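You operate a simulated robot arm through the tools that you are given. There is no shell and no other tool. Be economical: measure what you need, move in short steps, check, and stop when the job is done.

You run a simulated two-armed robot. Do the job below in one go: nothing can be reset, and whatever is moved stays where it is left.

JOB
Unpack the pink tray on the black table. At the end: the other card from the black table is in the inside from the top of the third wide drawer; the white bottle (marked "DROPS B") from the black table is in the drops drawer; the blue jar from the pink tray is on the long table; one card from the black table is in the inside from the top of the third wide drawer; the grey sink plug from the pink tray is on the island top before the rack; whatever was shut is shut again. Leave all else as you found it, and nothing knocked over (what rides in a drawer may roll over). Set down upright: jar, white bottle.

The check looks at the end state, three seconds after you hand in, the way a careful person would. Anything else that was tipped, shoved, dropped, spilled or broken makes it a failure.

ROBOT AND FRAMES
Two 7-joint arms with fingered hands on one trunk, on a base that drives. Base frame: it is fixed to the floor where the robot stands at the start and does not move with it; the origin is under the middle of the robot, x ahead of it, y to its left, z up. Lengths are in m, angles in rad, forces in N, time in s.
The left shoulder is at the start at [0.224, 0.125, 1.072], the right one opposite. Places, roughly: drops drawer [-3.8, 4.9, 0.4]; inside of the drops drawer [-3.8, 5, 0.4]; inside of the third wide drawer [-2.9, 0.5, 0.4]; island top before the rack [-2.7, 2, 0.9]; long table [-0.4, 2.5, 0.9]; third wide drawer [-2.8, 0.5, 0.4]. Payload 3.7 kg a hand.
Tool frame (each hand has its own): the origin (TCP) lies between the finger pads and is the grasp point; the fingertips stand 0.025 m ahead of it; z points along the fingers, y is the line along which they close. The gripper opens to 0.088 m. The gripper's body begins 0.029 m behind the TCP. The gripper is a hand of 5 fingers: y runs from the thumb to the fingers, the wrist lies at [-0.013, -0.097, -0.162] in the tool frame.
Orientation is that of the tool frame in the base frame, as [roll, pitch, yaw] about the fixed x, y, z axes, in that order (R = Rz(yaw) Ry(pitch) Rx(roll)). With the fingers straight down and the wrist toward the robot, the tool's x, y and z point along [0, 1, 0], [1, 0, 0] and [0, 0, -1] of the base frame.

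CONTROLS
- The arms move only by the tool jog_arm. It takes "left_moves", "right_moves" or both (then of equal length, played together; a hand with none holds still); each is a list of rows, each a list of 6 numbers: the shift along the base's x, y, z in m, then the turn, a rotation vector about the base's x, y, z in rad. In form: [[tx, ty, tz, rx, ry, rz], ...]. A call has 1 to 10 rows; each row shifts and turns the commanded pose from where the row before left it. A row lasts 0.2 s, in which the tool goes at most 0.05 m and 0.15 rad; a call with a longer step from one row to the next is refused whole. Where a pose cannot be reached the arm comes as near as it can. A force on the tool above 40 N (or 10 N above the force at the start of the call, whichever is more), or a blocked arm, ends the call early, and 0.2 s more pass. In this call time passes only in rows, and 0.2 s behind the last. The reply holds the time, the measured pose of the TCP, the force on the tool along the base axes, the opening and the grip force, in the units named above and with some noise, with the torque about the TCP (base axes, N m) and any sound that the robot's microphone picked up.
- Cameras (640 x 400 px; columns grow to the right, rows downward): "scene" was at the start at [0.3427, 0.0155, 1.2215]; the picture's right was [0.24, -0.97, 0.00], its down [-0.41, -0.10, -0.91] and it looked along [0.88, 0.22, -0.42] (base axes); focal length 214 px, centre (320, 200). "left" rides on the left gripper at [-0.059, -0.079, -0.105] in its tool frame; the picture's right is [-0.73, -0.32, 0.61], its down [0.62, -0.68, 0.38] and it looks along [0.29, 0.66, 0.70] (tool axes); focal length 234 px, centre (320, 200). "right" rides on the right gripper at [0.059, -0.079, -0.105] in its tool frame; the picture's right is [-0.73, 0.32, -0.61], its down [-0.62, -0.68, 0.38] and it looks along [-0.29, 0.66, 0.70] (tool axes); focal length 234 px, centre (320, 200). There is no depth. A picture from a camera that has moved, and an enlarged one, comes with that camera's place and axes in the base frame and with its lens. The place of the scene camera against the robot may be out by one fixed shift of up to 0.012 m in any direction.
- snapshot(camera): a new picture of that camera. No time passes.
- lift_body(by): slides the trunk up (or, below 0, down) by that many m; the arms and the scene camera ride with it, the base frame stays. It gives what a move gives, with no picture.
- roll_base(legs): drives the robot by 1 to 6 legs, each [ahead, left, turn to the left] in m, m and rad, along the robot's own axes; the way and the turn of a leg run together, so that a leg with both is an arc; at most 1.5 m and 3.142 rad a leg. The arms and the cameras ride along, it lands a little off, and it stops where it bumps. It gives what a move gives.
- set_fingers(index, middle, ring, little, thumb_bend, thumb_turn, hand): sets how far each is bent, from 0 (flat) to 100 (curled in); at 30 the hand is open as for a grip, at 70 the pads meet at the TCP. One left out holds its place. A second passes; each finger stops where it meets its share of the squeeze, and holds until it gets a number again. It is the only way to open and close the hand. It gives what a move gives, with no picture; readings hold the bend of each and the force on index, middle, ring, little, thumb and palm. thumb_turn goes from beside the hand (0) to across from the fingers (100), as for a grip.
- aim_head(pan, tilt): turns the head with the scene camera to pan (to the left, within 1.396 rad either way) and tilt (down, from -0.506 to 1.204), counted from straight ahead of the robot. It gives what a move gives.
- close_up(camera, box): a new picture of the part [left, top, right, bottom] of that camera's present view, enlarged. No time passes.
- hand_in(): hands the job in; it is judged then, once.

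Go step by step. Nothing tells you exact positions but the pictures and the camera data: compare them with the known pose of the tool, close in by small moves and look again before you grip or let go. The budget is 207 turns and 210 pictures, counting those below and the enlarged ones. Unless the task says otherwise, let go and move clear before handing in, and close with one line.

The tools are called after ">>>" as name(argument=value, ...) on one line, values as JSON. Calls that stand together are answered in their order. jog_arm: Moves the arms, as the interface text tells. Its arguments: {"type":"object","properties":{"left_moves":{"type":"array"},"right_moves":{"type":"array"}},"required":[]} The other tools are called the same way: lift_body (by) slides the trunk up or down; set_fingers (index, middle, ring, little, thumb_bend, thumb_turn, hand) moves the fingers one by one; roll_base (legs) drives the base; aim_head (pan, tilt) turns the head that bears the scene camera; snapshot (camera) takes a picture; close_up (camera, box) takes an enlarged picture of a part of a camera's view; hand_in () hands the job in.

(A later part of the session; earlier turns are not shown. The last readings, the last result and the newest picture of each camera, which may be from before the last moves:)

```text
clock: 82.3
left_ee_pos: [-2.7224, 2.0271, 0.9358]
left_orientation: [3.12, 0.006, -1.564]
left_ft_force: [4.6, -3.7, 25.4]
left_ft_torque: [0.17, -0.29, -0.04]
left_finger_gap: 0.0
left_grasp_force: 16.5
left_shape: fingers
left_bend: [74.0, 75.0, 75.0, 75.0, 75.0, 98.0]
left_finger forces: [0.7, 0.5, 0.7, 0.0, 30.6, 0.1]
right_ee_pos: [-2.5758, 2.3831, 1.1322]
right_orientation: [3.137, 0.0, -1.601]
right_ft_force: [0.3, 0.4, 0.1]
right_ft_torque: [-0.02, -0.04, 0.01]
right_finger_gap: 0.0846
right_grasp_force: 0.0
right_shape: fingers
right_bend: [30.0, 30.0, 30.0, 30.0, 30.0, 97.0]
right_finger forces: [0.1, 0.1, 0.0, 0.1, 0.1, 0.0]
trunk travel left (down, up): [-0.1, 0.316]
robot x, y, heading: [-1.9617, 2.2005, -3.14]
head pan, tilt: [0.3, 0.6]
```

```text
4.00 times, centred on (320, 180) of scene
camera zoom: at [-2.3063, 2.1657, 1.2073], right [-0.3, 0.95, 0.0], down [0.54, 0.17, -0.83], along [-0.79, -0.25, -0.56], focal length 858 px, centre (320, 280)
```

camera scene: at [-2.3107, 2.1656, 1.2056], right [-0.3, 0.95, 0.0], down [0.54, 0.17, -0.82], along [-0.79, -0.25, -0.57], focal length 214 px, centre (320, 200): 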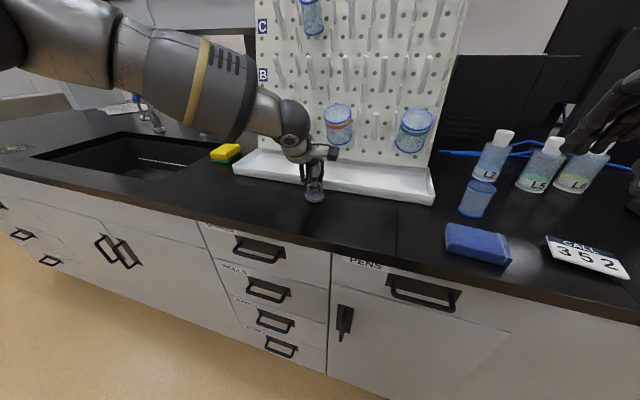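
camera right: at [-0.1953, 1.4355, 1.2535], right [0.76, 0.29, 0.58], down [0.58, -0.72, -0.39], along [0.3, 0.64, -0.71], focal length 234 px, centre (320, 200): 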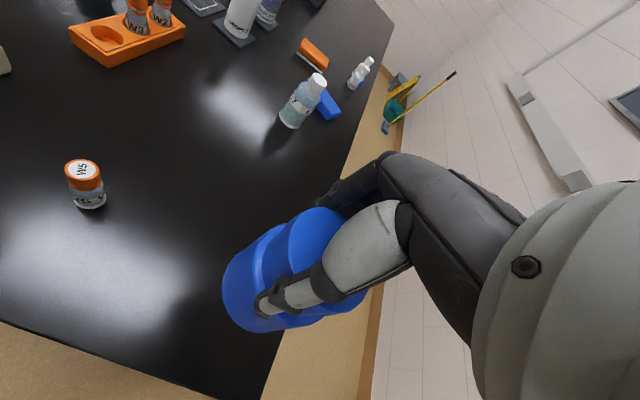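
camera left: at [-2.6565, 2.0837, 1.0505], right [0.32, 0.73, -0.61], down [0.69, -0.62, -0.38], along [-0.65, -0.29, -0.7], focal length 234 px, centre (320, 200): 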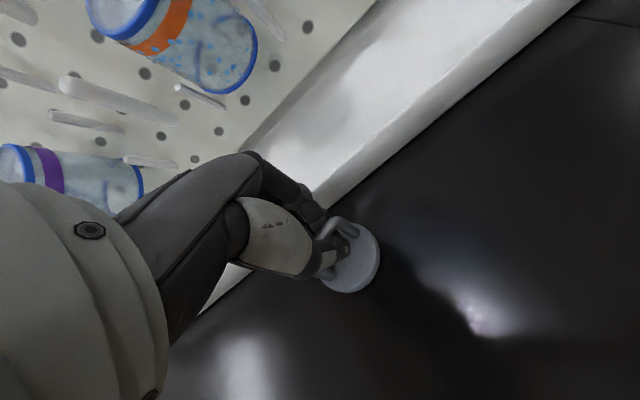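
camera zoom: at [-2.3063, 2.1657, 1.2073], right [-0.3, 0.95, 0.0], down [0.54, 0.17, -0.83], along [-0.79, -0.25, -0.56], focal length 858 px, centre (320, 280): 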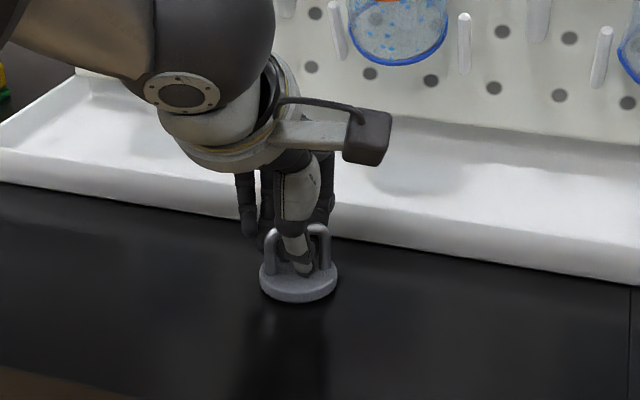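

>>> jog_arm(left_moves=[[0, 0, 0.005, 0, 0, 0], [0, 0, 0.003, 0, 0, 0]])

>>> close_up(camera="left", box=[220, 150, 460, 300])

```text
clock: 82.9
left_ee_pos: [-2.7227, 2.0259, 0.9365]
left_orientation: [3.132, 0.004, -1.566]
left_ft_force: [0.6, -0.1, 0.8]
left_ft_torque: [0.04, -0.05, 0.01]
left_finger_gap: 0.0
left_grasp_force: 0.7
left_shape: fingers
left_bend: [74.0, 75.0, 75.0, 75.0, 73.0, 97.0]
left_finger forces: [0.2, 0.3, 0.1, 0.0, 0.1, 0.1]
right_ee_pos: [-2.5785, 2.3837, 1.1289]
right_orientation: [-3.141, -0.001, -1.6]
right_ft_force: [-0.7, 0.3, 0.1]
right_ft_torque: [0.0, -0.02, 0.03]
right_finger_gap: 0.085
right_grasp_force: 0.0
right_shape: fingers
right_bend: [30.0, 30.0, 30.0, 30.0, 30.0, 97.0]
right_finger forces: [0.1, 0.1, 0.1, 0.0, 0.1, 0.1]
trunk travel left (down, up): [-0.1, 0.316]
robot x, y, heading: [-1.9617, 2.2021, -3.138]
head pan, tilt: [0.3, 0.6]
```

```text
2.67 times, centred on (340, 225) of left
camera zoom: at [-2.6445, 2.0841, 1.0398], right [0.31, 0.73, -0.61], down [0.68, -0.62, -0.39], along [-0.66, -0.29, -0.69], focal length 624 px, centre (267, 133)
```

zoom: 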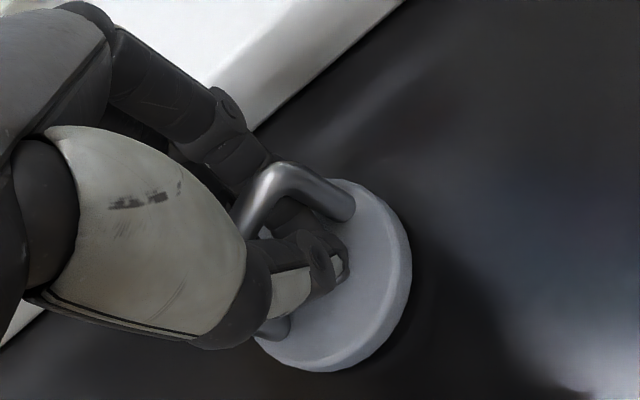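

Forces are near zero. Open the hand.

>>> set_fingers(hand="left", index=30, middle=30, ring=30, little=30, thumb_bend=30)

>>> snapshot(camera="left")

>>> close_up(camera="scene", box=[240, 130, 400, 230])

```text
clock: 83.9
left_ee_pos: [-2.7228, 2.0248, 0.9408]
left_orientation: [3.123, 0.005, -1.564]
left_ft_force: [2.0, 0.3, 0.6]
left_ft_torque: [-0.01, -0.01, 0.03]
left_finger_gap: 0.0845
left_grasp_force: 1.4
left_shape: fingers
left_bend: [30.0, 32.0, 30.0, 30.0, 30.0, 97.0]
left_finger forces: [0.0, 2.3, 0.1, 0.1, 0.0, 0.0]
right_ee_pos: [-2.5772, 2.383, 1.1301]
right_orientation: [3.14, 0.001, -1.601]
right_ft_force: [-0.1, 0.2, -0.5]
right_ft_torque: [0.02, 0.01, 0.0]
right_finger_gap: 0.0845
right_grasp_force: 0.1
right_shape: fingers
right_bend: [30.0, 30.0, 30.0, 30.0, 30.0, 97.0]
right_finger forces: [0.0, 0.0, 0.0, 0.0, 0.0, 0.0]
trunk travel left (down, up): [-0.1, 0.316]
robot x, y, heading: [-1.9574, 2.2017, -3.138]
head pan, tilt: [0.3, 0.6]
```

```text
157 pictures are left
camera left: at [-2.6444, 2.084, 1.0435], right [0.31, 0.73, -0.61], down [0.68, -0.62, -0.4], along [-0.67, -0.29, -0.68], focal length 234 px, centre (320, 200)
```

left: 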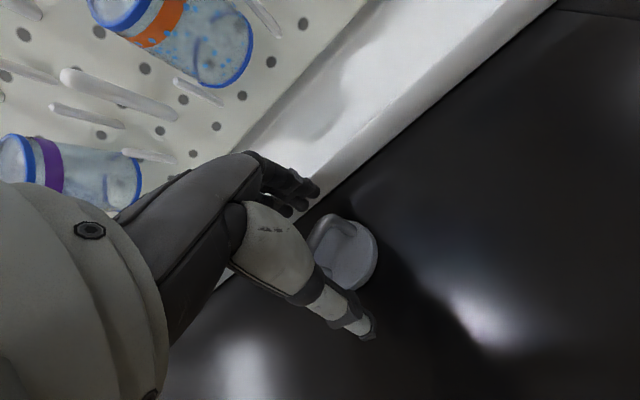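

```text
4.00 times, centred on (320, 180) of scene
camera zoom: at [-2.3092, 2.1656, 1.2062], right [-0.3, 0.95, 0.0], down [0.54, 0.17, -0.83], along [-0.79, -0.25, -0.56], focal length 858 px, centre (320, 280)
```

zoom: 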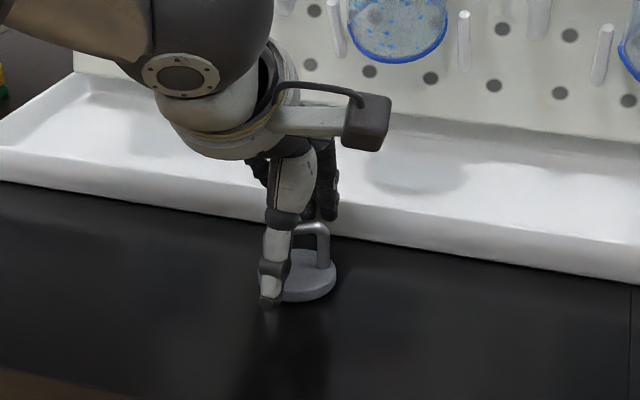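

The middle finger reports 2.3 N; it may be touching the bar. Closer look.

>>> close_up(camera="left", box=[240, 160, 400, 260])

>>> close_up(camera="scene", box=[290, 160, 354, 200])

>>> snapshot(camera="right")

```text
4.00 times, centred on (320, 210) of left
camera zoom: at [-2.6444, 2.084, 1.0435], right [0.31, 0.73, -0.61], down [0.68, -0.62, -0.4], along [-0.67, -0.29, -0.68], focal length 937 px, centre (320, 160)
```

zoom: 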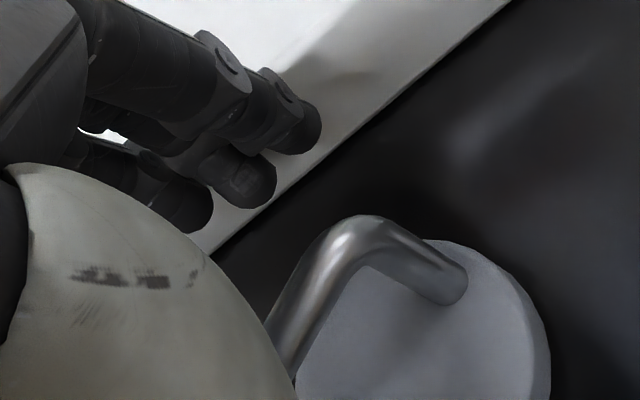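

```text
10.00 times, centred on (322, 180) of scene
camera zoom: at [-2.3092, 2.1656, 1.2062], right [-0.3, 0.95, 0.0], down [0.54, 0.17, -0.83], along [-0.79, -0.25, -0.56], focal length 2145 px, centre (300, 400)
```

zoom: 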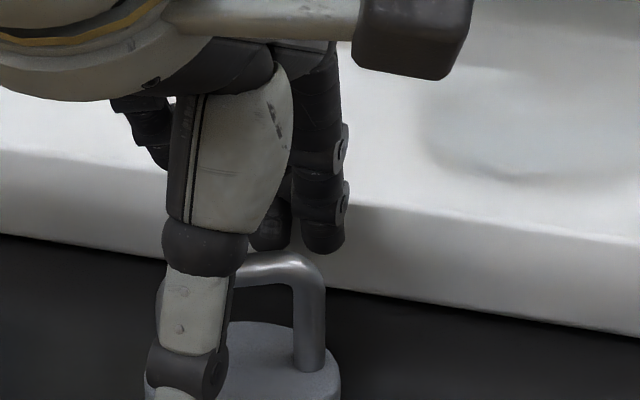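

```text
153 pictures are left
camera right: at [-2.5019, 2.3219, 1.2351], right [-0.3, 0.74, 0.61], down [0.7, 0.6, -0.38], along [-0.65, 0.31, -0.69], focal length 234 px, centre (320, 200)
```

right: 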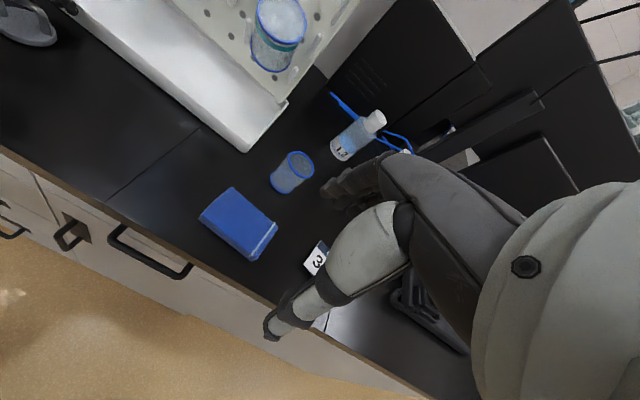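

The fingers are clear of the bar; the middle finger just touches the rack's tray lip. Move slightly toward me and up.

>>> jog_arm(left_moves=[[0.008, 0, 0.004, 0, 0, 0], [0.0, 0, 0.02, 0, 0, 0], [0.0, 0, 0.03, 0, 0, 0], [0.0, 0, 0.04, 0, 0, 0], [0.01, 0, 0.05, 0, 0, 0], [0.03, 0, 0.03, 0, 0, 0], [0.04, 0, 0.02, 0, 0, 0], [0.04, 0, 0, 0, 0, 0]])

>>> close_up(camera="scene", box=[220, 110, 460, 260])

```text
refused: row 5 steps farther than a row can; nothing moved
```

```text
2.67 times, centred on (340, 185) of scene
camera zoom: at [-2.3092, 2.1656, 1.2062], right [-0.3, 0.95, 0.0], down [0.54, 0.17, -0.83], along [-0.79, -0.25, -0.56], focal length 572 px, centre (267, 240)
```

zoom: 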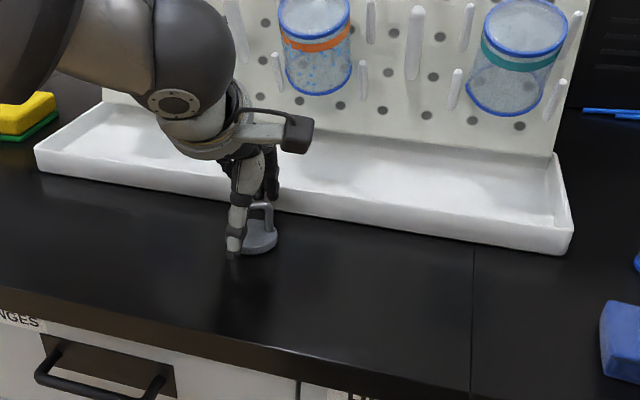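

>>> jog_arm(left_moves=[[0.008, 0, 0.004, 0, 0, 0], [0.0, 0, 0.02, 0, 0, 0], [0.0, 0, 0.03, 0, 0, 0], [0.0, 0, 0.04, 0, 0, 0], [0.01, 0, 0.04, 0, 0, 0], [0.03, 0, 0.03, 0, 0, 0], [0.04, 0, 0.02, 0, 0, 0], [0.04, 0, 0, 0, 0, 0]])

>>> close_up(camera="scene", box=[220, 110, 460, 260])

```text
clock: 85.7
left_ee_pos: [-2.597, 2.0242, 1.1271]
left_orientation: [3.121, 0.005, -1.567]
left_ft_force: [0.0, -0.8, 0.4]
left_ft_torque: [0.03, 0.03, 0.05]
left_finger_gap: 0.0847
left_grasp_force: 0.1
left_shape: fingers
left_bend: [30.0, 30.0, 30.0, 30.0, 30.0, 97.0]
left_finger forces: [0.0, 0.0, 0.0, 0.0, 0.0, 0.0]
right_ee_pos: [-2.5774, 2.3828, 1.1312]
right_orientation: [3.137, 0.002, -1.6]
right_ft_force: [0.4, 1.0, 0.1]
right_ft_torque: [-0.03, 0.01, 0.0]
right_finger_gap: 0.085
right_grasp_force: 0.1
right_shape: fingers
right_bend: [30.0, 30.0, 30.0, 30.0, 30.0, 97.0]
right_finger forces: [0.1, 0.1, 0.0, 0.0, 0.1, 0.0]
trunk travel left (down, up): [-0.1, 0.316]
robot x, y, heading: [-1.9606, 2.2006, -3.134]
head pan, tilt: [0.3, 0.6]
```

```text
2.67 times, centred on (340, 185) of scene
camera zoom: at [-2.3087, 2.1654, 1.2065], right [-0.3, 0.95, 0.0], down [0.54, 0.17, -0.83], along [-0.79, -0.25, -0.56], focal length 572 px, centre (267, 240)
```

zoom: 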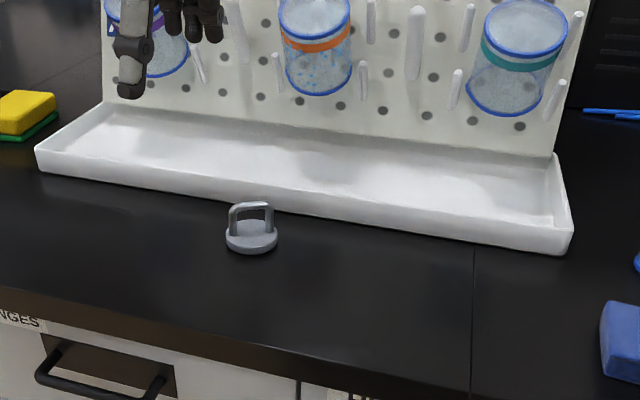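

The plug stands before the rack. Next, drive along the island to the wide drawers (y≈0.5) and inspect the third one.

>>> roll_base(legs=[[-0.4, 0, -0.007], [0, 1.5, 0], [0, 0.2, 0]])

>>> aim_head(pan=0.0, tilt=0.7)

>>> snapshot(camera="scene")

```text
clock: 96.5
left_ee_pos: [-2.19, 0.3198, 1.1269]
left_orientation: [3.123, 0.005, -1.565]
left_ft_force: [0.0, -0.8, -0.9]
left_ft_torque: [0.01, 0.01, -0.02]
left_finger_gap: 0.0844
left_grasp_force: 0.1
left_shape: fingers
left_bend: [30.0, 30.0, 30.0, 30.0, 30.0, 97.0]
left_finger forces: [0.0, 0.0, 0.1, 0.0, 0.1, 0.1]
right_ee_pos: [-2.1708, 0.6771, 1.1301]
right_orientation: [3.141, 0.0, -1.6]
right_ft_force: [0.7, -1.1, -0.8]
right_ft_torque: [0.04, 0.01, 0.01]
right_finger_gap: 0.0851
right_grasp_force: 0.1
right_shape: fingers
right_bend: [30.0, 30.0, 30.0, 30.0, 30.0, 97.0]
right_finger forces: [0.0, 0.1, 0.0, 0.0, 0.0, 0.1]
trunk travel left (down, up): [-0.1, 0.316]
robot x, y, heading: [-1.5538, 0.4957, -3.133]
head pan, tilt: [0.3, 0.6]
```

```text
clock: 97.2
left_ee_pos: [-2.1913, 0.3192, 1.1268]
left_orientation: [3.124, 0.005, -1.565]
left_ft_force: [0.2, -0.3, -0.1]
left_ft_torque: [0.0, -0.01, -0.02]
left_finger_gap: 0.0845
left_grasp_force: 0.1
left_shape: fingers
left_bend: [30.0, 30.0, 30.0, 30.0, 30.0, 97.0]
left_finger forces: [0.0, 0.0, 0.1, 0.0, 0.0, 0.1]
right_ee_pos: [-2.17, 0.6793, 1.1303]
right_orientation: [3.139, -0.001, -1.604]
right_ft_force: [-0.1, 0.4, 0.1]
right_ft_torque: [-0.01, 0.04, 0.02]
right_finger_gap: 0.0848
right_grasp_force: 0.0
right_shape: fingers
right_bend: [30.0, 30.0, 30.0, 30.0, 30.0, 97.0]
right_finger forces: [0.1, 0.1, 0.0, 0.1, 0.0, 0.1]
trunk travel left (down, up): [-0.1, 0.316]
robot x, y, heading: [-1.552, 0.4944, -3.139]
head pan, tilt: [0.0, 0.7]
```

```text
150 pictures are left
camera scene: at [-1.9028, 0.487, 1.1975], right [-0.01, 1.0, 0.0], down [0.64, 0.0, -0.77], along [-0.77, 0.0, -0.64], focal length 214 px, centre (320, 200)
```

scene: 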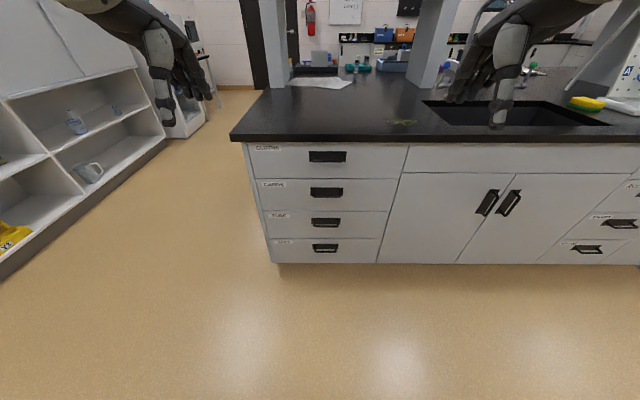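

I see four wide drawers; read the labels to be sure which is third and inspect the handle.

>>> close_up(camera="scene", box=[240, 135, 416, 265])

>>> close_up(camera="scene", box=[290, 205, 362, 250])

```text
3.08 times, centred on (328, 200) of scene
camera zoom: at [-1.9028, 0.487, 1.1975], right [-0.01, 1.0, 0.0], down [0.64, 0.0, -0.77], along [-0.77, 0.0, -0.64], focal length 660 px, centre (295, 200)
```

zoom: 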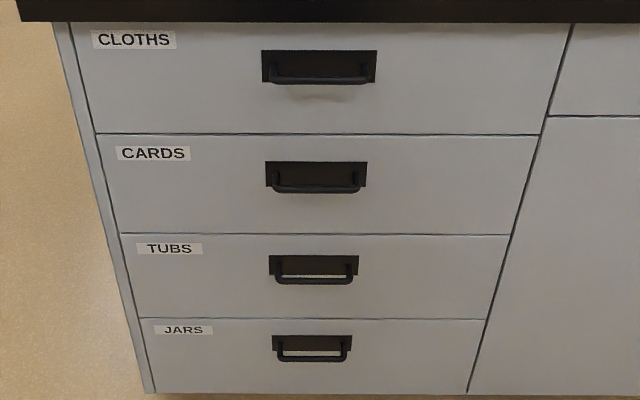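

```text
8.89 times, centred on (326, 228) of scene
camera zoom: at [-1.9028, 0.487, 1.1975], right [-0.01, 1.0, 0.0], down [0.64, 0.0, -0.77], along [-0.77, 0.0, -0.64], focal length 1906 px, centre (267, -44)
```

zoom: 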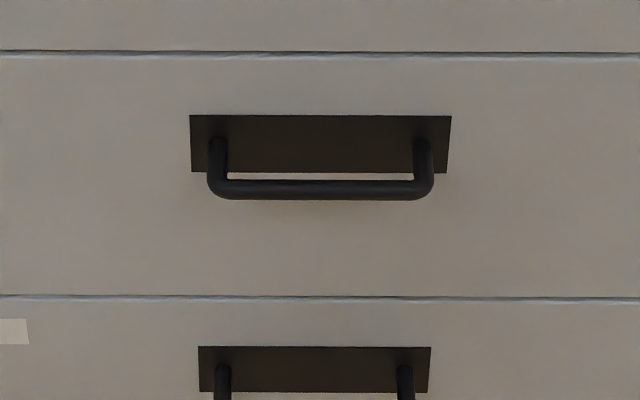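

The third from the top (label TUBS) is at z≈0.43, matching the given place; its bar handle is centred near [-2.63, 0.516, 0.426]. I'll position the base so the right hand faces it and lower the trunk.

>>> roll_base(legs=[[0.3, 0.163, 0]])

>>> lift_body(by=-0.1)

>>> jog_arm(right_moves=[[0.03, 0, -0.035, 0, 0, 0], [0.02, 0, -0.045, 0, 0, 0], [0, 0, -0.05, 0, 0, 0], [0, 0, -0.05, 0, 0, 0], [0, 0, -0.05, 0, 0, 0], [0, 0, -0.05, 0, 0, 0], [0, 0, -0.05, 0, 0, 0], [0, 0, -0.05, 0, 0, 0], [0, 0, -0.05, 0, 0, 0], [0, 0, -0.03, 0, 0, 0]])

>>> snapshot(camera="right")

>>> snapshot(camera="scene")

```text
clock: 99.5
left_ee_pos: [-2.4943, 0.1635, 1.1256]
left_orientation: [3.123, 0.006, -1.572]
left_ft_force: [-1.3, -0.3, -0.1]
left_ft_torque: [-0.04, -0.01, -0.02]
left_finger_gap: 0.0845
left_grasp_force: 0.1
left_shape: fingers
left_bend: [30.0, 30.0, 30.0, 30.0, 30.0, 97.0]
left_finger forces: [0.0, 0.0, 0.0, 0.0, 0.0, 0.1]
right_ee_pos: [-2.4727, 0.5233, 1.1304]
right_orientation: [3.14, 0.0, -1.606]
right_ft_force: [-0.8, -0.2, 0.0]
right_ft_torque: [-0.01, -0.01, -0.03]
right_finger_gap: 0.0847
right_grasp_force: 0.0
right_shape: fingers
right_bend: [30.0, 30.0, 30.0, 30.0, 30.0, 97.0]
right_finger forces: [0.0, 0.0, 0.1, 0.0, 0.0, 0.0]
trunk travel left (down, up): [-0.1, 0.316]
robot x, y, heading: [-1.8574, 0.3323, 3.142]
head pan, tilt: [0.0, 0.7]
```

```text
clock: 100.8
left_ee_pos: [-2.494, 0.1639, 1.0276]
left_orientation: [3.123, 0.007, -1.569]
left_ft_force: [0.2, 0.0, -0.6]
left_ft_torque: [-0.02, 0.0, -0.02]
left_finger_gap: 0.0845
left_grasp_force: 0.1
left_shape: fingers
left_bend: [30.0, 30.0, 30.0, 30.0, 30.0, 97.0]
left_finger forces: [0.0, 0.1, 0.0, 0.0, 0.0, 0.1]
right_ee_pos: [-2.4724, 0.5225, 1.0306]
right_orientation: [3.139, 0.001, -1.609]
right_ft_force: [0.1, -0.8, 0.0]
right_ft_torque: [0.01, 0.0, 0.03]
right_finger_gap: 0.0847
right_grasp_force: 0.1
right_shape: fingers
right_bend: [30.0, 30.0, 30.0, 30.0, 30.0, 97.0]
right_finger forces: [0.0, 0.0, 0.0, 0.0, 0.0, 0.0]
trunk travel left (down, up): [0.0, 0.416]
robot x, y, heading: [-1.8537, 0.3354, 3.144]
head pan, tilt: [0.0, 0.7]
```

```text
clock: 103.0
left_ee_pos: [-2.494, 0.1629, 1.0266]
left_orientation: [3.124, 0.005, -1.57]
left_ft_force: [0.2, -0.3, -0.2]
left_ft_torque: [0.02, -0.02, 0.01]
left_finger_gap: 0.0843
left_grasp_force: 0.0
left_shape: fingers
left_bend: [30.0, 30.0, 30.0, 30.0, 30.0, 97.0]
left_finger forces: [0.0, 0.1, 0.1, 0.1, 0.0, 0.0]
right_ee_pos: [-2.4918, 0.5146, 0.6166]
right_orientation: [3.134, -0.009, -1.593]
right_ft_force: [-0.3, -0.3, -0.1]
right_ft_torque: [-0.01, 0.0, 0.03]
right_finger_gap: 0.0849
right_grasp_force: 0.0
right_shape: fingers
right_bend: [30.0, 30.0, 30.0, 30.0, 30.0, 97.0]
right_finger forces: [0.1, 0.1, 0.1, 0.0, 0.0, 0.1]
right hand out of reach, approached as far as the arm can: row 2, 3, 4, 5, 10
trunk travel left (down, up): [0.0, 0.416]
robot x, y, heading: [-1.8553, 0.3351, 3.142]
head pan, tilt: [0.0, 0.7]
```

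```text
147 pictures are left
camera right: at [-2.4143, 0.4558, 0.7211], right [-0.3, 0.74, 0.6], down [0.69, 0.6, -0.39], along [-0.66, 0.3, -0.69], focal length 234 px, centre (320, 200)
```

right: 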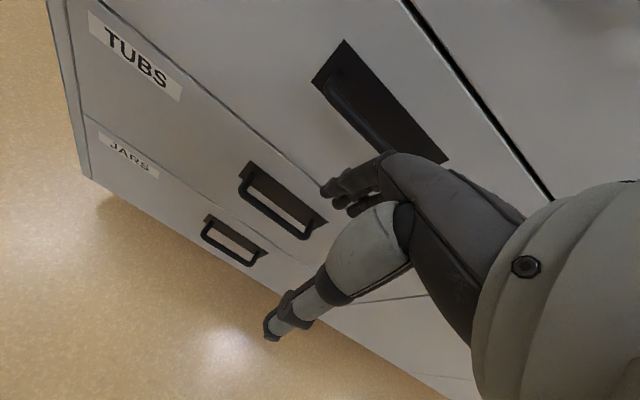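

```text
146 pictures are left
camera scene: at [-2.28, 0.3292, 1.0832], right [0.0, 1.0, 0.0], down [0.64, 0.0, -0.76], along [-0.76, 0.0, -0.64], focal length 214 px, centre (320, 200)
```

scene: 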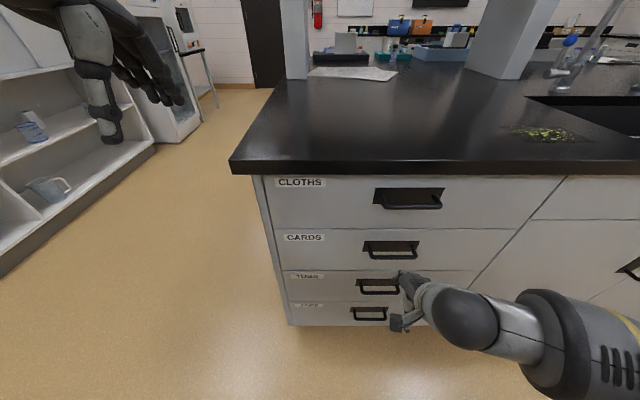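

The torso leans for reach. Zoom both views to triangulate the third handle better.

>>> close_up(camera="right", box=[190, 130, 350, 280])

>>> close_up(camera="scene", box=[340, 260, 436, 335])

```text
2.67 times, centred on (270, 205) of right
camera zoom: at [-2.4143, 0.4558, 0.7211], right [-0.3, 0.74, 0.6], down [0.69, 0.6, -0.39], along [-0.66, 0.3, -0.69], focal length 624 px, centre (453, 187)
```

zoom: 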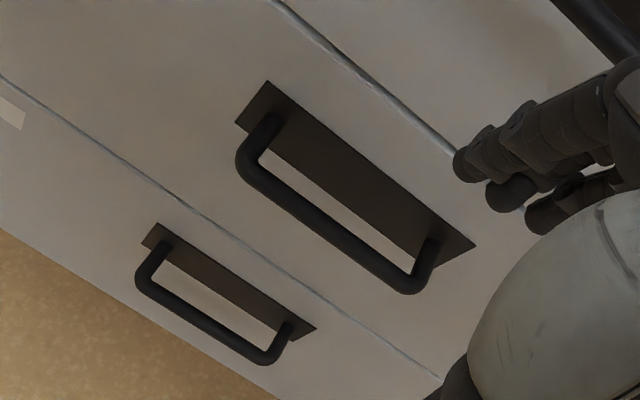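

```text
5.33 times, centred on (388, 298) of scene
camera zoom: at [-2.28, 0.3292, 1.0832], right [0.0, 1.0, 0.0], down [0.64, 0.0, -0.76], along [-0.76, 0.0, -0.64], focal length 1144 px, centre (-43, -320)
```

zoom: 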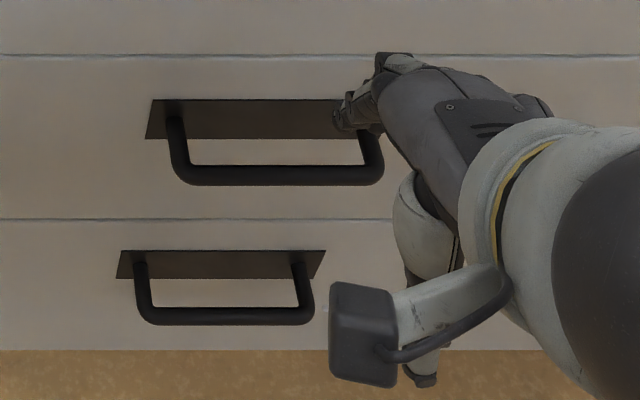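

Handle bar ≈ [-2.60, 0.518, 0.44]. I'll bring the fingers over the gap behind the bar and look.

>>> jog_arm(right_moves=[[-0.02, 0.001, -0.035, 0, 0, 0], [-0.03, 0.001, -0.03, 0, 0, 0], [-0.025, 0.001, -0.02, 0, 0, 0], [0, 0, 0, 0, 0, 0]])

>>> snapshot(camera="right")

>>> close_up(camera="scene", box=[320, 230, 480, 350])

```text
clock: 104.0
left_ee_pos: [-2.4917, 0.164, 1.0295]
left_orientation: [3.121, 0.005, -1.573]
left_ft_force: [-0.2, -0.5, -0.8]
left_ft_torque: [0.0, -0.01, 0.03]
left_finger_gap: 0.0847
left_grasp_force: 0.0
left_shape: fingers
left_bend: [30.0, 30.0, 30.0, 30.0, 30.0, 97.0]
left_finger forces: [0.0, 0.0, 0.1, 0.0, 0.0, 0.0]
right_ee_pos: [-2.5671, 0.5396, 0.5313]
right_orientation: [-3.137, -0.003, -1.605]
right_ft_force: [29.5, -0.7, 5.5]
right_ft_torque: [0.08, 0.64, -0.28]
right_finger_gap: 0.0834
right_grasp_force: 14.9
right_shape: fingers
right_bend: [31.0, 41.0, 33.0, 30.0, 30.0, 98.0]
right_finger forces: [0.8, 26.4, 2.7, 0.1, 0.0, 0.0]
right hand out of reach, approached as far as the arm can: row 1
trunk travel left (down, up): [0.0, 0.416]
robot x, y, heading: [-1.8605, 0.3367, 3.14]
head pan, tilt: [0.0, 0.7]
```

```text
143 pictures are left
camera right: at [-2.4914, 0.4788, 0.6358], right [-0.3, 0.74, 0.6], down [0.7, 0.6, -0.38], along [-0.64, 0.31, -0.7], focal length 234 px, centre (320, 200)
```

right: 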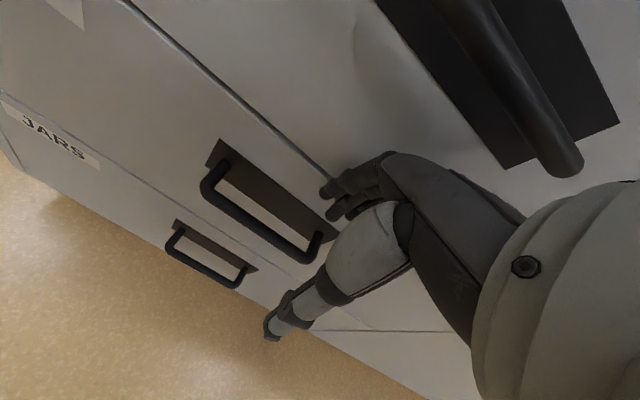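

```text
3.33 times, centred on (400, 290) of scene
camera zoom: at [-2.2775, 0.3297, 1.0841], right [0.0, 1.0, 0.0], down [0.64, 0.0, -0.77], along [-0.77, 0.0, -0.64], focal length 715 px, centre (53, -100)
```

zoom: 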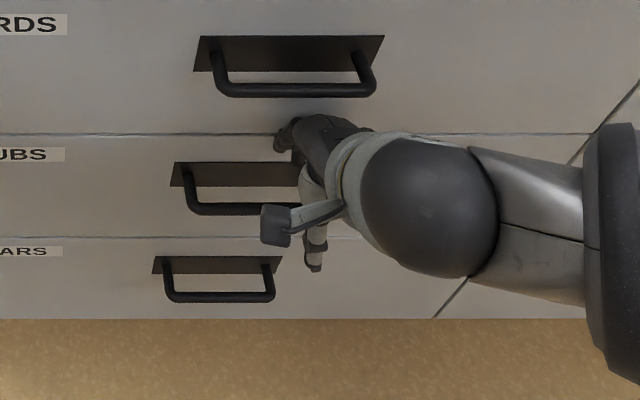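

The middle finger touches the drawer front (so front ≈ x -2.63); y also drifted. Back off a bit, shift y by -3 cm, and look again.

>>> jog_arm(right_moves=[[0.012, 0, 0, 0, 0, 0], [0, -0.031, 0, 0, 0, 0], [0, 0, -0.03, 0, 0, 0], [0, 0, 0, 0, 0, 0]])

>>> snapshot(camera="right")

>>> close_up(camera="scene", box=[320, 230, 480, 350])

```text
clock: 105.0
left_ee_pos: [-2.4948, 0.164, 1.026]
left_orientation: [3.123, 0.003, -1.57]
left_ft_force: [0.2, -0.3, 0.0]
left_ft_torque: [-0.01, -0.01, 0.02]
left_finger_gap: 0.0843
left_grasp_force: 0.1
left_shape: fingers
left_bend: [30.0, 30.0, 30.0, 30.0, 30.0, 97.0]
left_finger forces: [0.0, 0.0, 0.0, 0.0, 0.0, 0.1]
right_ee_pos: [-2.5604, 0.519, 0.5348]
right_orientation: [-3.139, 0.0, -1.607]
right_ft_force: [3.3, -0.4, 1.2]
right_ft_torque: [0.03, 0.08, -0.07]
right_finger_gap: 0.0848
right_grasp_force: 1.8
right_shape: fingers
right_bend: [30.0, 32.0, 30.0, 30.0, 30.0, 98.0]
right_finger forces: [0.1, 3.5, 0.0, 0.1, 0.0, 0.0]
right hand out of reach, approached as far as the arm can: row 1, 2, 3
trunk travel left (down, up): [0.0, 0.416]
robot x, y, heading: [-1.8561, 0.3356, 3.144]
head pan, tilt: [0.0, 0.7]
```

```text
141 pictures are left
camera right: at [-2.4863, 0.4573, 0.6397], right [-0.3, 0.74, 0.61], down [0.7, 0.6, -0.38], along [-0.64, 0.31, -0.7], focal length 234 px, centre (320, 200)
```

right: 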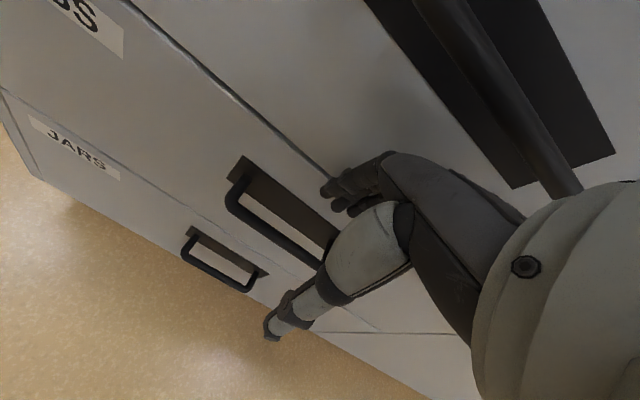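

```text
3.33 times, centred on (400, 290) of scene
camera zoom: at [-2.2796, 0.3298, 1.0834], right [0.0, 1.0, 0.0], down [0.64, 0.0, -0.77], along [-0.77, 0.0, -0.64], focal length 715 px, centre (53, -100)
```

zoom: 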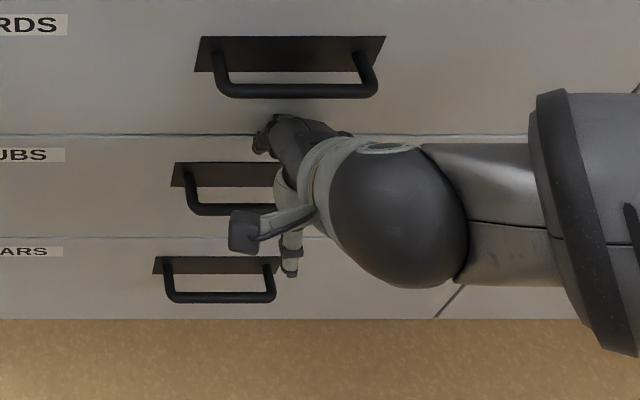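

Straight down, the arm is at its lower limit. Tilting the fingers forward should help both reach and hooking; back off and try.

>>> jog_arm(right_moves=[[0.045, 0, 0, 0, 0, 0], [0.04, 0, 0, 0, 0.1, 0], [0.02, 0, 0, 0, 0.14, 0], [0, 0, -0.01, 0, 0.14, 0], [0, 0, -0.02, 0, 0.14, 0], [0, 0, -0.03, 0, 0.14, 0], [0, 0, -0.03, 0, 0.1, 0], [0, 0, 0, 0, 0, 0]])

>>> snapshot(camera="right")

>>> snapshot(camera="scene")

```text
clock: 106.8
left_ee_pos: [-2.4946, 0.165, 1.0271]
left_orientation: [3.123, 0.003, -1.571]
left_ft_force: [0.4, 0.2, 1.3]
left_ft_torque: [0.03, 0.04, 0.0]
left_finger_gap: 0.0844
left_grasp_force: 0.1
left_shape: fingers
left_bend: [30.0, 30.0, 30.0, 30.0, 30.0, 97.0]
left_finger forces: [0.0, 0.0, 0.1, 0.0, 0.0, 0.1]
right_ee_pos: [-2.5614, 0.5194, 0.5347]
right_orientation: [-3.138, -0.001, -1.609]
right_ft_force: [2.3, -0.5, 1.2]
right_ft_torque: [0.0, 0.06, 0.0]
right_finger_gap: 0.0849
right_grasp_force: 1.5
right_shape: fingers
right_bend: [30.0, 32.0, 30.0, 30.0, 30.0, 98.0]
right_finger forces: [0.0, 2.7, 0.1, 0.1, 0.1, 0.1]
right hand out of reach, approached as far as the arm can: row 1, 2, 3, 4, 5, 6, 7
trunk travel left (down, up): [0.0, 0.416]
robot x, y, heading: [-1.8572, 0.338, 3.145]
head pan, tilt: [0.0, 0.7]
```

```text
139 pictures are left
camera right: at [-2.4861, 0.4574, 0.6395], right [-0.3, 0.74, 0.61], down [0.7, 0.6, -0.38], along [-0.64, 0.31, -0.7], focal length 234 px, centre (320, 200)
```

right: 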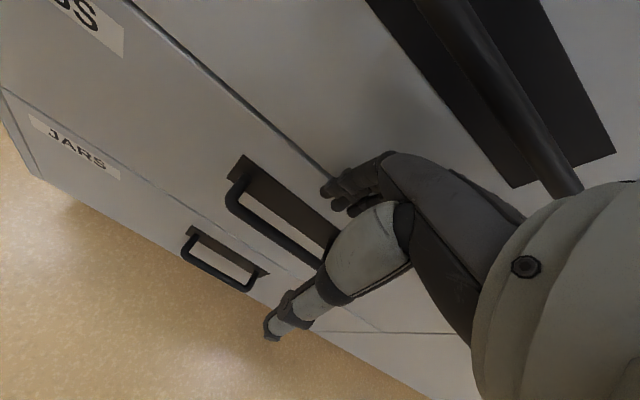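

```text
138 pictures are left
camera scene: at [-2.2797, 0.3298, 1.0833], right [0.0, 1.0, 0.0], down [0.64, 0.0, -0.77], along [-0.77, 0.0, -0.64], focal length 214 px, centre (320, 200)
```

scene: 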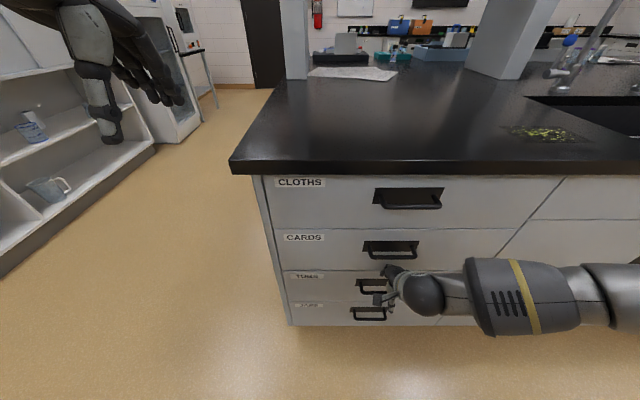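

The arm seems stuck in an awkward elbow-out pose. Raise it back up and away first.

>>> jog_arm(right_moves=[[0.02, 0, 0.04, 0, -0.1, 0], [0.02, 0, 0.04, 0, -0.14, 0], [0.01, 0, 0.04, 0, -0.14, 0], [0, 0, 0.04, 0, -0.14, 0], [0, 0, 0.04, 0, -0.14, 0], [0, 0, 0.04, 0, -0.1, 0]])

>>> snapshot(camera="scene")

```text
clock: 108.2
left_ee_pos: [-2.4944, 0.1645, 1.0257]
left_orientation: [3.122, 0.004, -1.569]
left_ft_force: [0.8, -0.2, 0.2]
left_ft_torque: [-0.03, 0.03, 0.0]
left_finger_gap: 0.0844
left_grasp_force: 0.0
left_shape: fingers
left_bend: [30.0, 30.0, 30.0, 30.0, 30.0, 97.0]
left_finger forces: [0.1, 0.0, 0.0, 0.0, 0.0, 0.1]
right_ee_pos: [-2.5083, 0.5189, 0.7761]
right_orientation: [-2.377, 0.024, -1.596]
right_ft_force: [0.4, 0.6, -0.4]
right_ft_torque: [0.03, -0.01, 0.0]
right_finger_gap: 0.0847
right_grasp_force: 0.0
right_shape: fingers
right_bend: [30.0, 30.0, 30.0, 30.0, 30.0, 98.0]
right_finger forces: [0.0, 0.1, 0.1, 0.0, 0.0, 0.1]
trunk travel left (down, up): [0.0, 0.416]
robot x, y, heading: [-1.8562, 0.3344, 3.142]
head pan, tilt: [0.0, 0.7]
```

```text
137 pictures are left
camera scene: at [-2.2798, 0.3296, 1.0833], right [0.0, 1.0, 0.0], down [0.64, 0.0, -0.77], along [-0.77, 0.0, -0.64], focal length 214 px, centre (320, 200)
```

scene: 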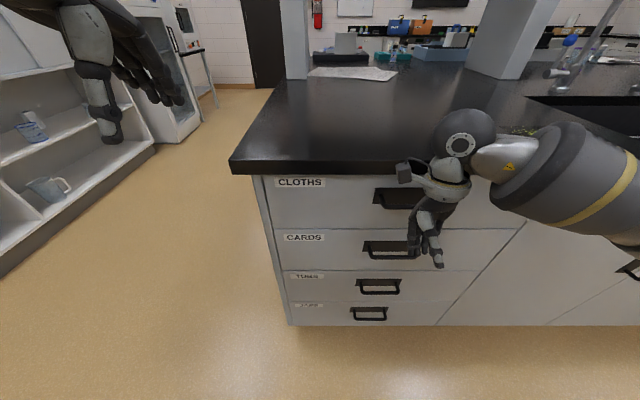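

Now rotate the fingers forward (positive y turn) at this height and see how the arm posture changes.

>>> jog_arm(right_moves=[[0.01, 0, 0, 0, 0.148, 0], [0.01, 0, 0, 0, 0.148, 0], [0.01, 0, 0, 0, 0.148, 0], [0.01, 0, 0, 0, 0.148, 0], [0.01, 0, 0, 0, 0.148, 0], [0, 0, 0, 0, 0.148, 0], [0, 0, 0, 0, 0.148, 0], [0, 0, 0, 0, 0.148, 0], [0, 0, 0, 0, 0.148, 0], [0, 0, 0, 0, 0.148, 0]])

>>> snapshot(camera="scene")

```text
clock: 110.4
left_ee_pos: [-2.4939, 0.1639, 1.0267]
left_orientation: [3.123, 0.003, -1.571]
left_ft_force: [0.8, 0.3, -0.7]
left_ft_torque: [-0.02, -0.02, 0.01]
left_finger_gap: 0.0843
left_grasp_force: 0.0
left_shape: fingers
left_bend: [30.0, 30.0, 30.0, 30.0, 30.0, 97.0]
left_finger forces: [0.1, 0.0, 0.0, 0.0, 0.0, 0.0]
right_ee_pos: [-2.5249, 0.5136, 0.7702]
right_orientation: [2.827, -0.007, -1.586]
right_ft_force: [-0.3, -0.3, 0.8]
right_ft_torque: [-0.01, -0.02, 0.01]
right_finger_gap: 0.0848
right_grasp_force: 0.1
right_shape: fingers
right_bend: [30.0, 30.0, 30.0, 30.0, 30.0, 98.0]
right_finger forces: [0.0, 0.0, 0.0, 0.0, 0.0, 0.0]
right hand out of reach, approached as far as the arm can: row 5, 6, 7, 8, 9, 10
trunk travel left (down, up): [0.0, 0.416]
robot x, y, heading: [-1.8581, 0.3363, 3.141]
head pan, tilt: [0.0, 0.7]
```

```text
136 pictures are left
camera scene: at [-2.2796, 0.3297, 1.0834], right [0.0, 1.0, 0.0], down [0.64, 0.0, -0.77], along [-0.77, 0.0, -0.64], focal length 214 px, centre (320, 200)
```

scene: 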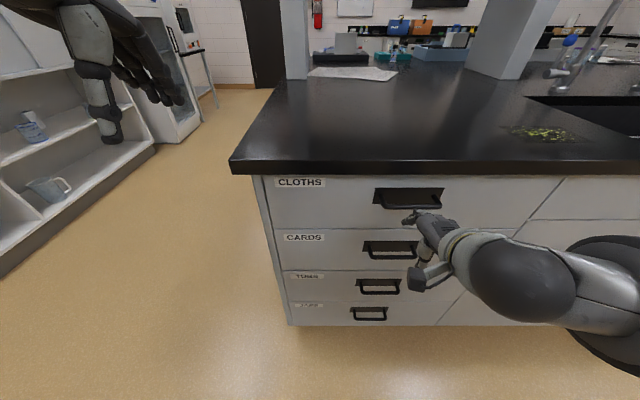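

The wrist limits here because the arm is too folded. Back the base 0.2 m so the arm stretches out, then try forward tilt with extension.

>>> roll_base(legs=[[-0.22, 0, 0]])

>>> jog_arm(right_moves=[[-0.04, 0, -0.02, 0, 0, 0], [-0.04, 0, -0.02, 0, 0.05, 0], [-0.04, 0, -0.02, 0, 0.05, 0], [-0.03, 0, -0.03, 0, 0.1, 0], [-0.02, 0, -0.04, 0, 0.1, 0], [0, 0, -0.04, 0, 0.1, 0], [0, 0, -0.04, 0, 0.1, 0], [0, 0, -0.04, 0, 0, 0]])

>>> snapshot(camera="scene")

```text
clock: 112.1
left_ee_pos: [-2.2739, 0.1625, 1.0268]
left_orientation: [3.123, 0.003, -1.569]
left_ft_force: [1.4, 0.2, 0.0]
left_ft_torque: [0.02, 0.03, -0.03]
left_finger_gap: 0.0847
left_grasp_force: 0.0
left_shape: fingers
left_bend: [30.0, 30.0, 30.0, 30.0, 30.0, 97.0]
left_finger forces: [0.0, 0.0, 0.0, 0.1, 0.0, 0.0]
right_ee_pos: [-2.306, 0.5109, 0.7695]
right_orientation: [2.827, -0.009, -1.582]
right_ft_force: [0.4, 0.2, 0.5]
right_ft_torque: [-0.04, 0.03, -0.02]
right_finger_gap: 0.0846
right_grasp_force: 0.1
right_shape: fingers
right_bend: [30.0, 30.0, 30.0, 30.0, 30.0, 98.0]
right_finger forces: [0.0, 0.1, 0.1, 0.0, 0.0, 0.0]
trunk travel left (down, up): [0.0, 0.416]
robot x, y, heading: [-1.6365, 0.3365, -3.141]
head pan, tilt: [0.0, 0.7]
```

```text
clock: 113.9
left_ee_pos: [-2.2748, 0.163, 1.0268]
left_orientation: [3.121, 0.004, -1.57]
left_ft_force: [-0.1, 0.5, 0.0]
left_ft_torque: [-0.02, 0.01, 0.04]
left_finger_gap: 0.0843
left_grasp_force: 0.1
left_shape: fingers
left_bend: [30.0, 30.0, 30.0, 30.0, 30.0, 97.0]
left_finger forces: [0.1, 0.1, 0.0, 0.0, 0.0, 0.1]
right_ee_pos: [-2.3758, 0.5676, 0.6892]
right_orientation: [2.767, -0.042, -1.51]
right_ft_force: [0.8, -0.6, -0.5]
right_ft_torque: [0.04, 0.04, -0.04]
right_finger_gap: 0.0848
right_grasp_force: 0.0
right_shape: fingers
right_bend: [30.0, 30.0, 30.0, 30.0, 30.0, 98.0]
right_finger forces: [0.0, 0.1, 0.1, 0.0, 0.0, 0.1]
right hand out of reach, approached as far as the arm can: row 2, 3, 4, 5, 6, 7, 8
trunk travel left (down, up): [0.0, 0.416]
robot x, y, heading: [-1.6321, 0.3391, -3.139]
head pan, tilt: [0.0, 0.7]
```

```text
135 pictures are left
camera scene: at [-2.06, 0.3291, 1.0834], right [0.0, 1.0, 0.0], down [0.64, 0.0, -0.77], along [-0.77, 0.0, -0.64], focal length 214 px, centre (320, 200)
```

scene: 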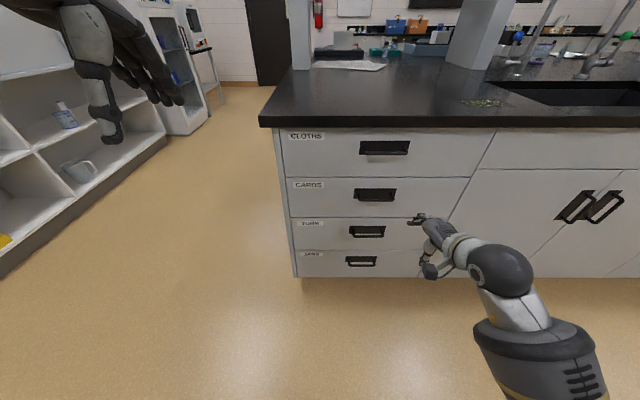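

The tilt is limited in this posture. I'll try the forward rotation at a comfortable height, further out to the right side, to learn what orientations work.

>>> jog_arm(right_moves=[[0.0, 0.02, 0.045, 0, -0.05, 0], [0.0, 0.02, 0.045, 0, -0.1, 0], [0, 0.02, 0.045, 0, -0.1, 0], [0, 0.02, 0.045, 0, -0.1, 0], [0, 0, 0.045, 0, 0, 0], [0, 0, 0.0, 0, 0.148, 0], [0, 0, 0.0, 0, 0.148, 0], [0, 0, 0.0, 0, 0.148, 0], [0, 0, 0.0, 0, 0.148, 0], [0, 0, 0.0, 0, 0.148, 0]])

>>> aim_head(pan=-0.4, tilt=0.6)

>>> snapshot(camera="scene")

```text
clock: 116.1
left_ee_pos: [-2.2741, 0.1623, 1.0252]
left_orientation: [3.125, 0.003, -1.57]
left_ft_force: [-0.3, -0.4, 0.1]
left_ft_torque: [-0.04, -0.01, -0.01]
left_finger_gap: 0.0847
left_grasp_force: 0.0
left_shape: fingers
left_bend: [30.0, 30.0, 30.0, 30.0, 30.0, 97.0]
left_finger forces: [0.0, 0.0, 0.1, 0.1, 0.0, 0.0]
right_ee_pos: [-2.3758, 0.6489, 0.9187]
right_orientation: [2.369, -0.021, -1.501]
right_ft_force: [0.2, 0.2, 0.0]
right_ft_torque: [0.0, 0.0, 0.0]
right_finger_gap: 0.0846
right_grasp_force: 0.1
right_shape: fingers
right_bend: [30.0, 30.0, 30.0, 30.0, 30.0, 98.0]
right_finger forces: [0.1, 0.0, 0.0, 0.1, 0.0, 0.1]
trunk travel left (down, up): [0.0, 0.416]
robot x, y, heading: [-1.6363, 0.3361, -3.142]
head pan, tilt: [0.0, 0.7]
```

```text
clock: 117.0
left_ee_pos: [-2.2741, 0.162, 1.0276]
left_orientation: [3.124, 0.003, -1.569]
left_ft_force: [0.6, 0.5, 0.0]
left_ft_torque: [-0.01, -0.01, -0.01]
left_finger_gap: 0.0845
left_grasp_force: 0.1
left_shape: fingers
left_bend: [30.0, 30.0, 30.0, 30.0, 30.0, 97.0]
left_finger forces: [0.0, 0.1, 0.0, 0.0, 0.1, 0.0]
right_ee_pos: [-2.3753, 0.6495, 0.9189]
right_orientation: [2.371, -0.02, -1.505]
right_ft_force: [0.1, 0.4, 0.4]
right_ft_torque: [-0.01, 0.02, -0.01]
right_finger_gap: 0.0852
right_grasp_force: 0.1
right_shape: fingers
right_bend: [30.0, 30.0, 30.0, 30.0, 30.0, 98.0]
right_finger forces: [0.0, 0.1, 0.1, 0.0, 0.0, 0.0]
trunk travel left (down, up): [0.0, 0.416]
robot x, y, heading: [-1.6299, 0.338, -3.139]
head pan, tilt: [-0.4, 0.6]
```

```text
134 pictures are left
camera scene: at [-2.0569, 0.3633, 1.0919], right [0.39, 0.92, 0.0], down [0.52, -0.22, -0.82], along [-0.76, 0.32, -0.57], focal length 214 px, centre (320, 200)
```

scene: 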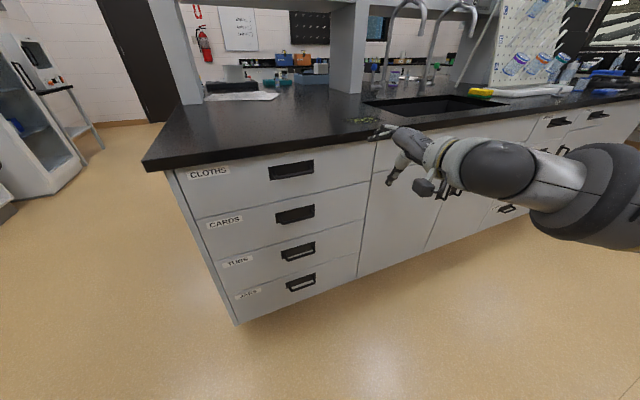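

Here the tilt works (0.77 rad). Continue the tilt to ~1.2, then descend and move back to y≈0.52.

>>> jog_arm(right_moves=[[0.0, 0.0, -0.02, 0, 0.14, 0], [0.0, 0.0, -0.03, 0, 0.14, 0], [0, 0.0, -0.045, 0, 0.14, 0], [0, 0.0, -0.045, 0, 0, 0], [0, 0, -0.045, 0, 0, 0], [0, 0, -0.045, 0, 0.0, 0], [0, 0, -0.045, 0, 0.0, 0], [0, 0, -0.045, 0, 0.0, 0], [0, 0, -0.045, 0, 0.0, 0], [0, 0, -0.045, 0, 0.0, 0]])

>>> snapshot(camera="scene")

```text
clock: 119.2
left_ee_pos: [-2.275, 0.1628, 1.0259]
left_orientation: [3.125, 0.003, -1.569]
left_ft_force: [0.4, 0.2, 0.1]
left_ft_torque: [-0.01, -0.01, 0.01]
left_finger_gap: 0.0846
left_grasp_force: 0.0
left_shape: fingers
left_bend: [30.0, 30.0, 30.0, 30.0, 30.0, 97.0]
left_finger forces: [0.0, 0.0, 0.1, 0.1, 0.1, 0.0]
right_ee_pos: [-2.3727, 0.6478, 0.5062]
right_orientation: [1.948, 0.005, -1.498]
right_ft_force: [-0.1, -0.9, 0.4]
right_ft_torque: [-0.02, 0.04, 0.02]
right_finger_gap: 0.0849
right_grasp_force: 0.0
right_shape: fingers
right_bend: [30.0, 30.0, 30.0, 30.0, 30.0, 98.0]
right_finger forces: [0.1, 0.0, 0.1, 0.1, 0.0, 0.0]
trunk travel left (down, up): [0.0, 0.416]
robot x, y, heading: [-1.6328, 0.3349, -3.144]
head pan, tilt: [-0.4, 0.6]
```

```text
133 pictures are left
camera scene: at [-2.0572, 0.3633, 1.0917], right [0.39, 0.92, 0.0], down [0.52, -0.22, -0.82], along [-0.76, 0.32, -0.57], focal length 214 px, centre (320, 200)
```

scene: 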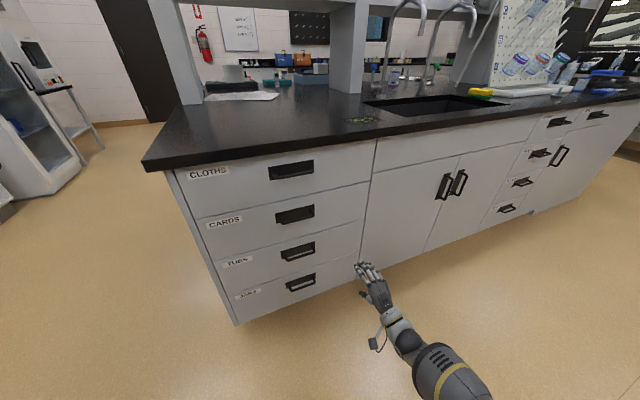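

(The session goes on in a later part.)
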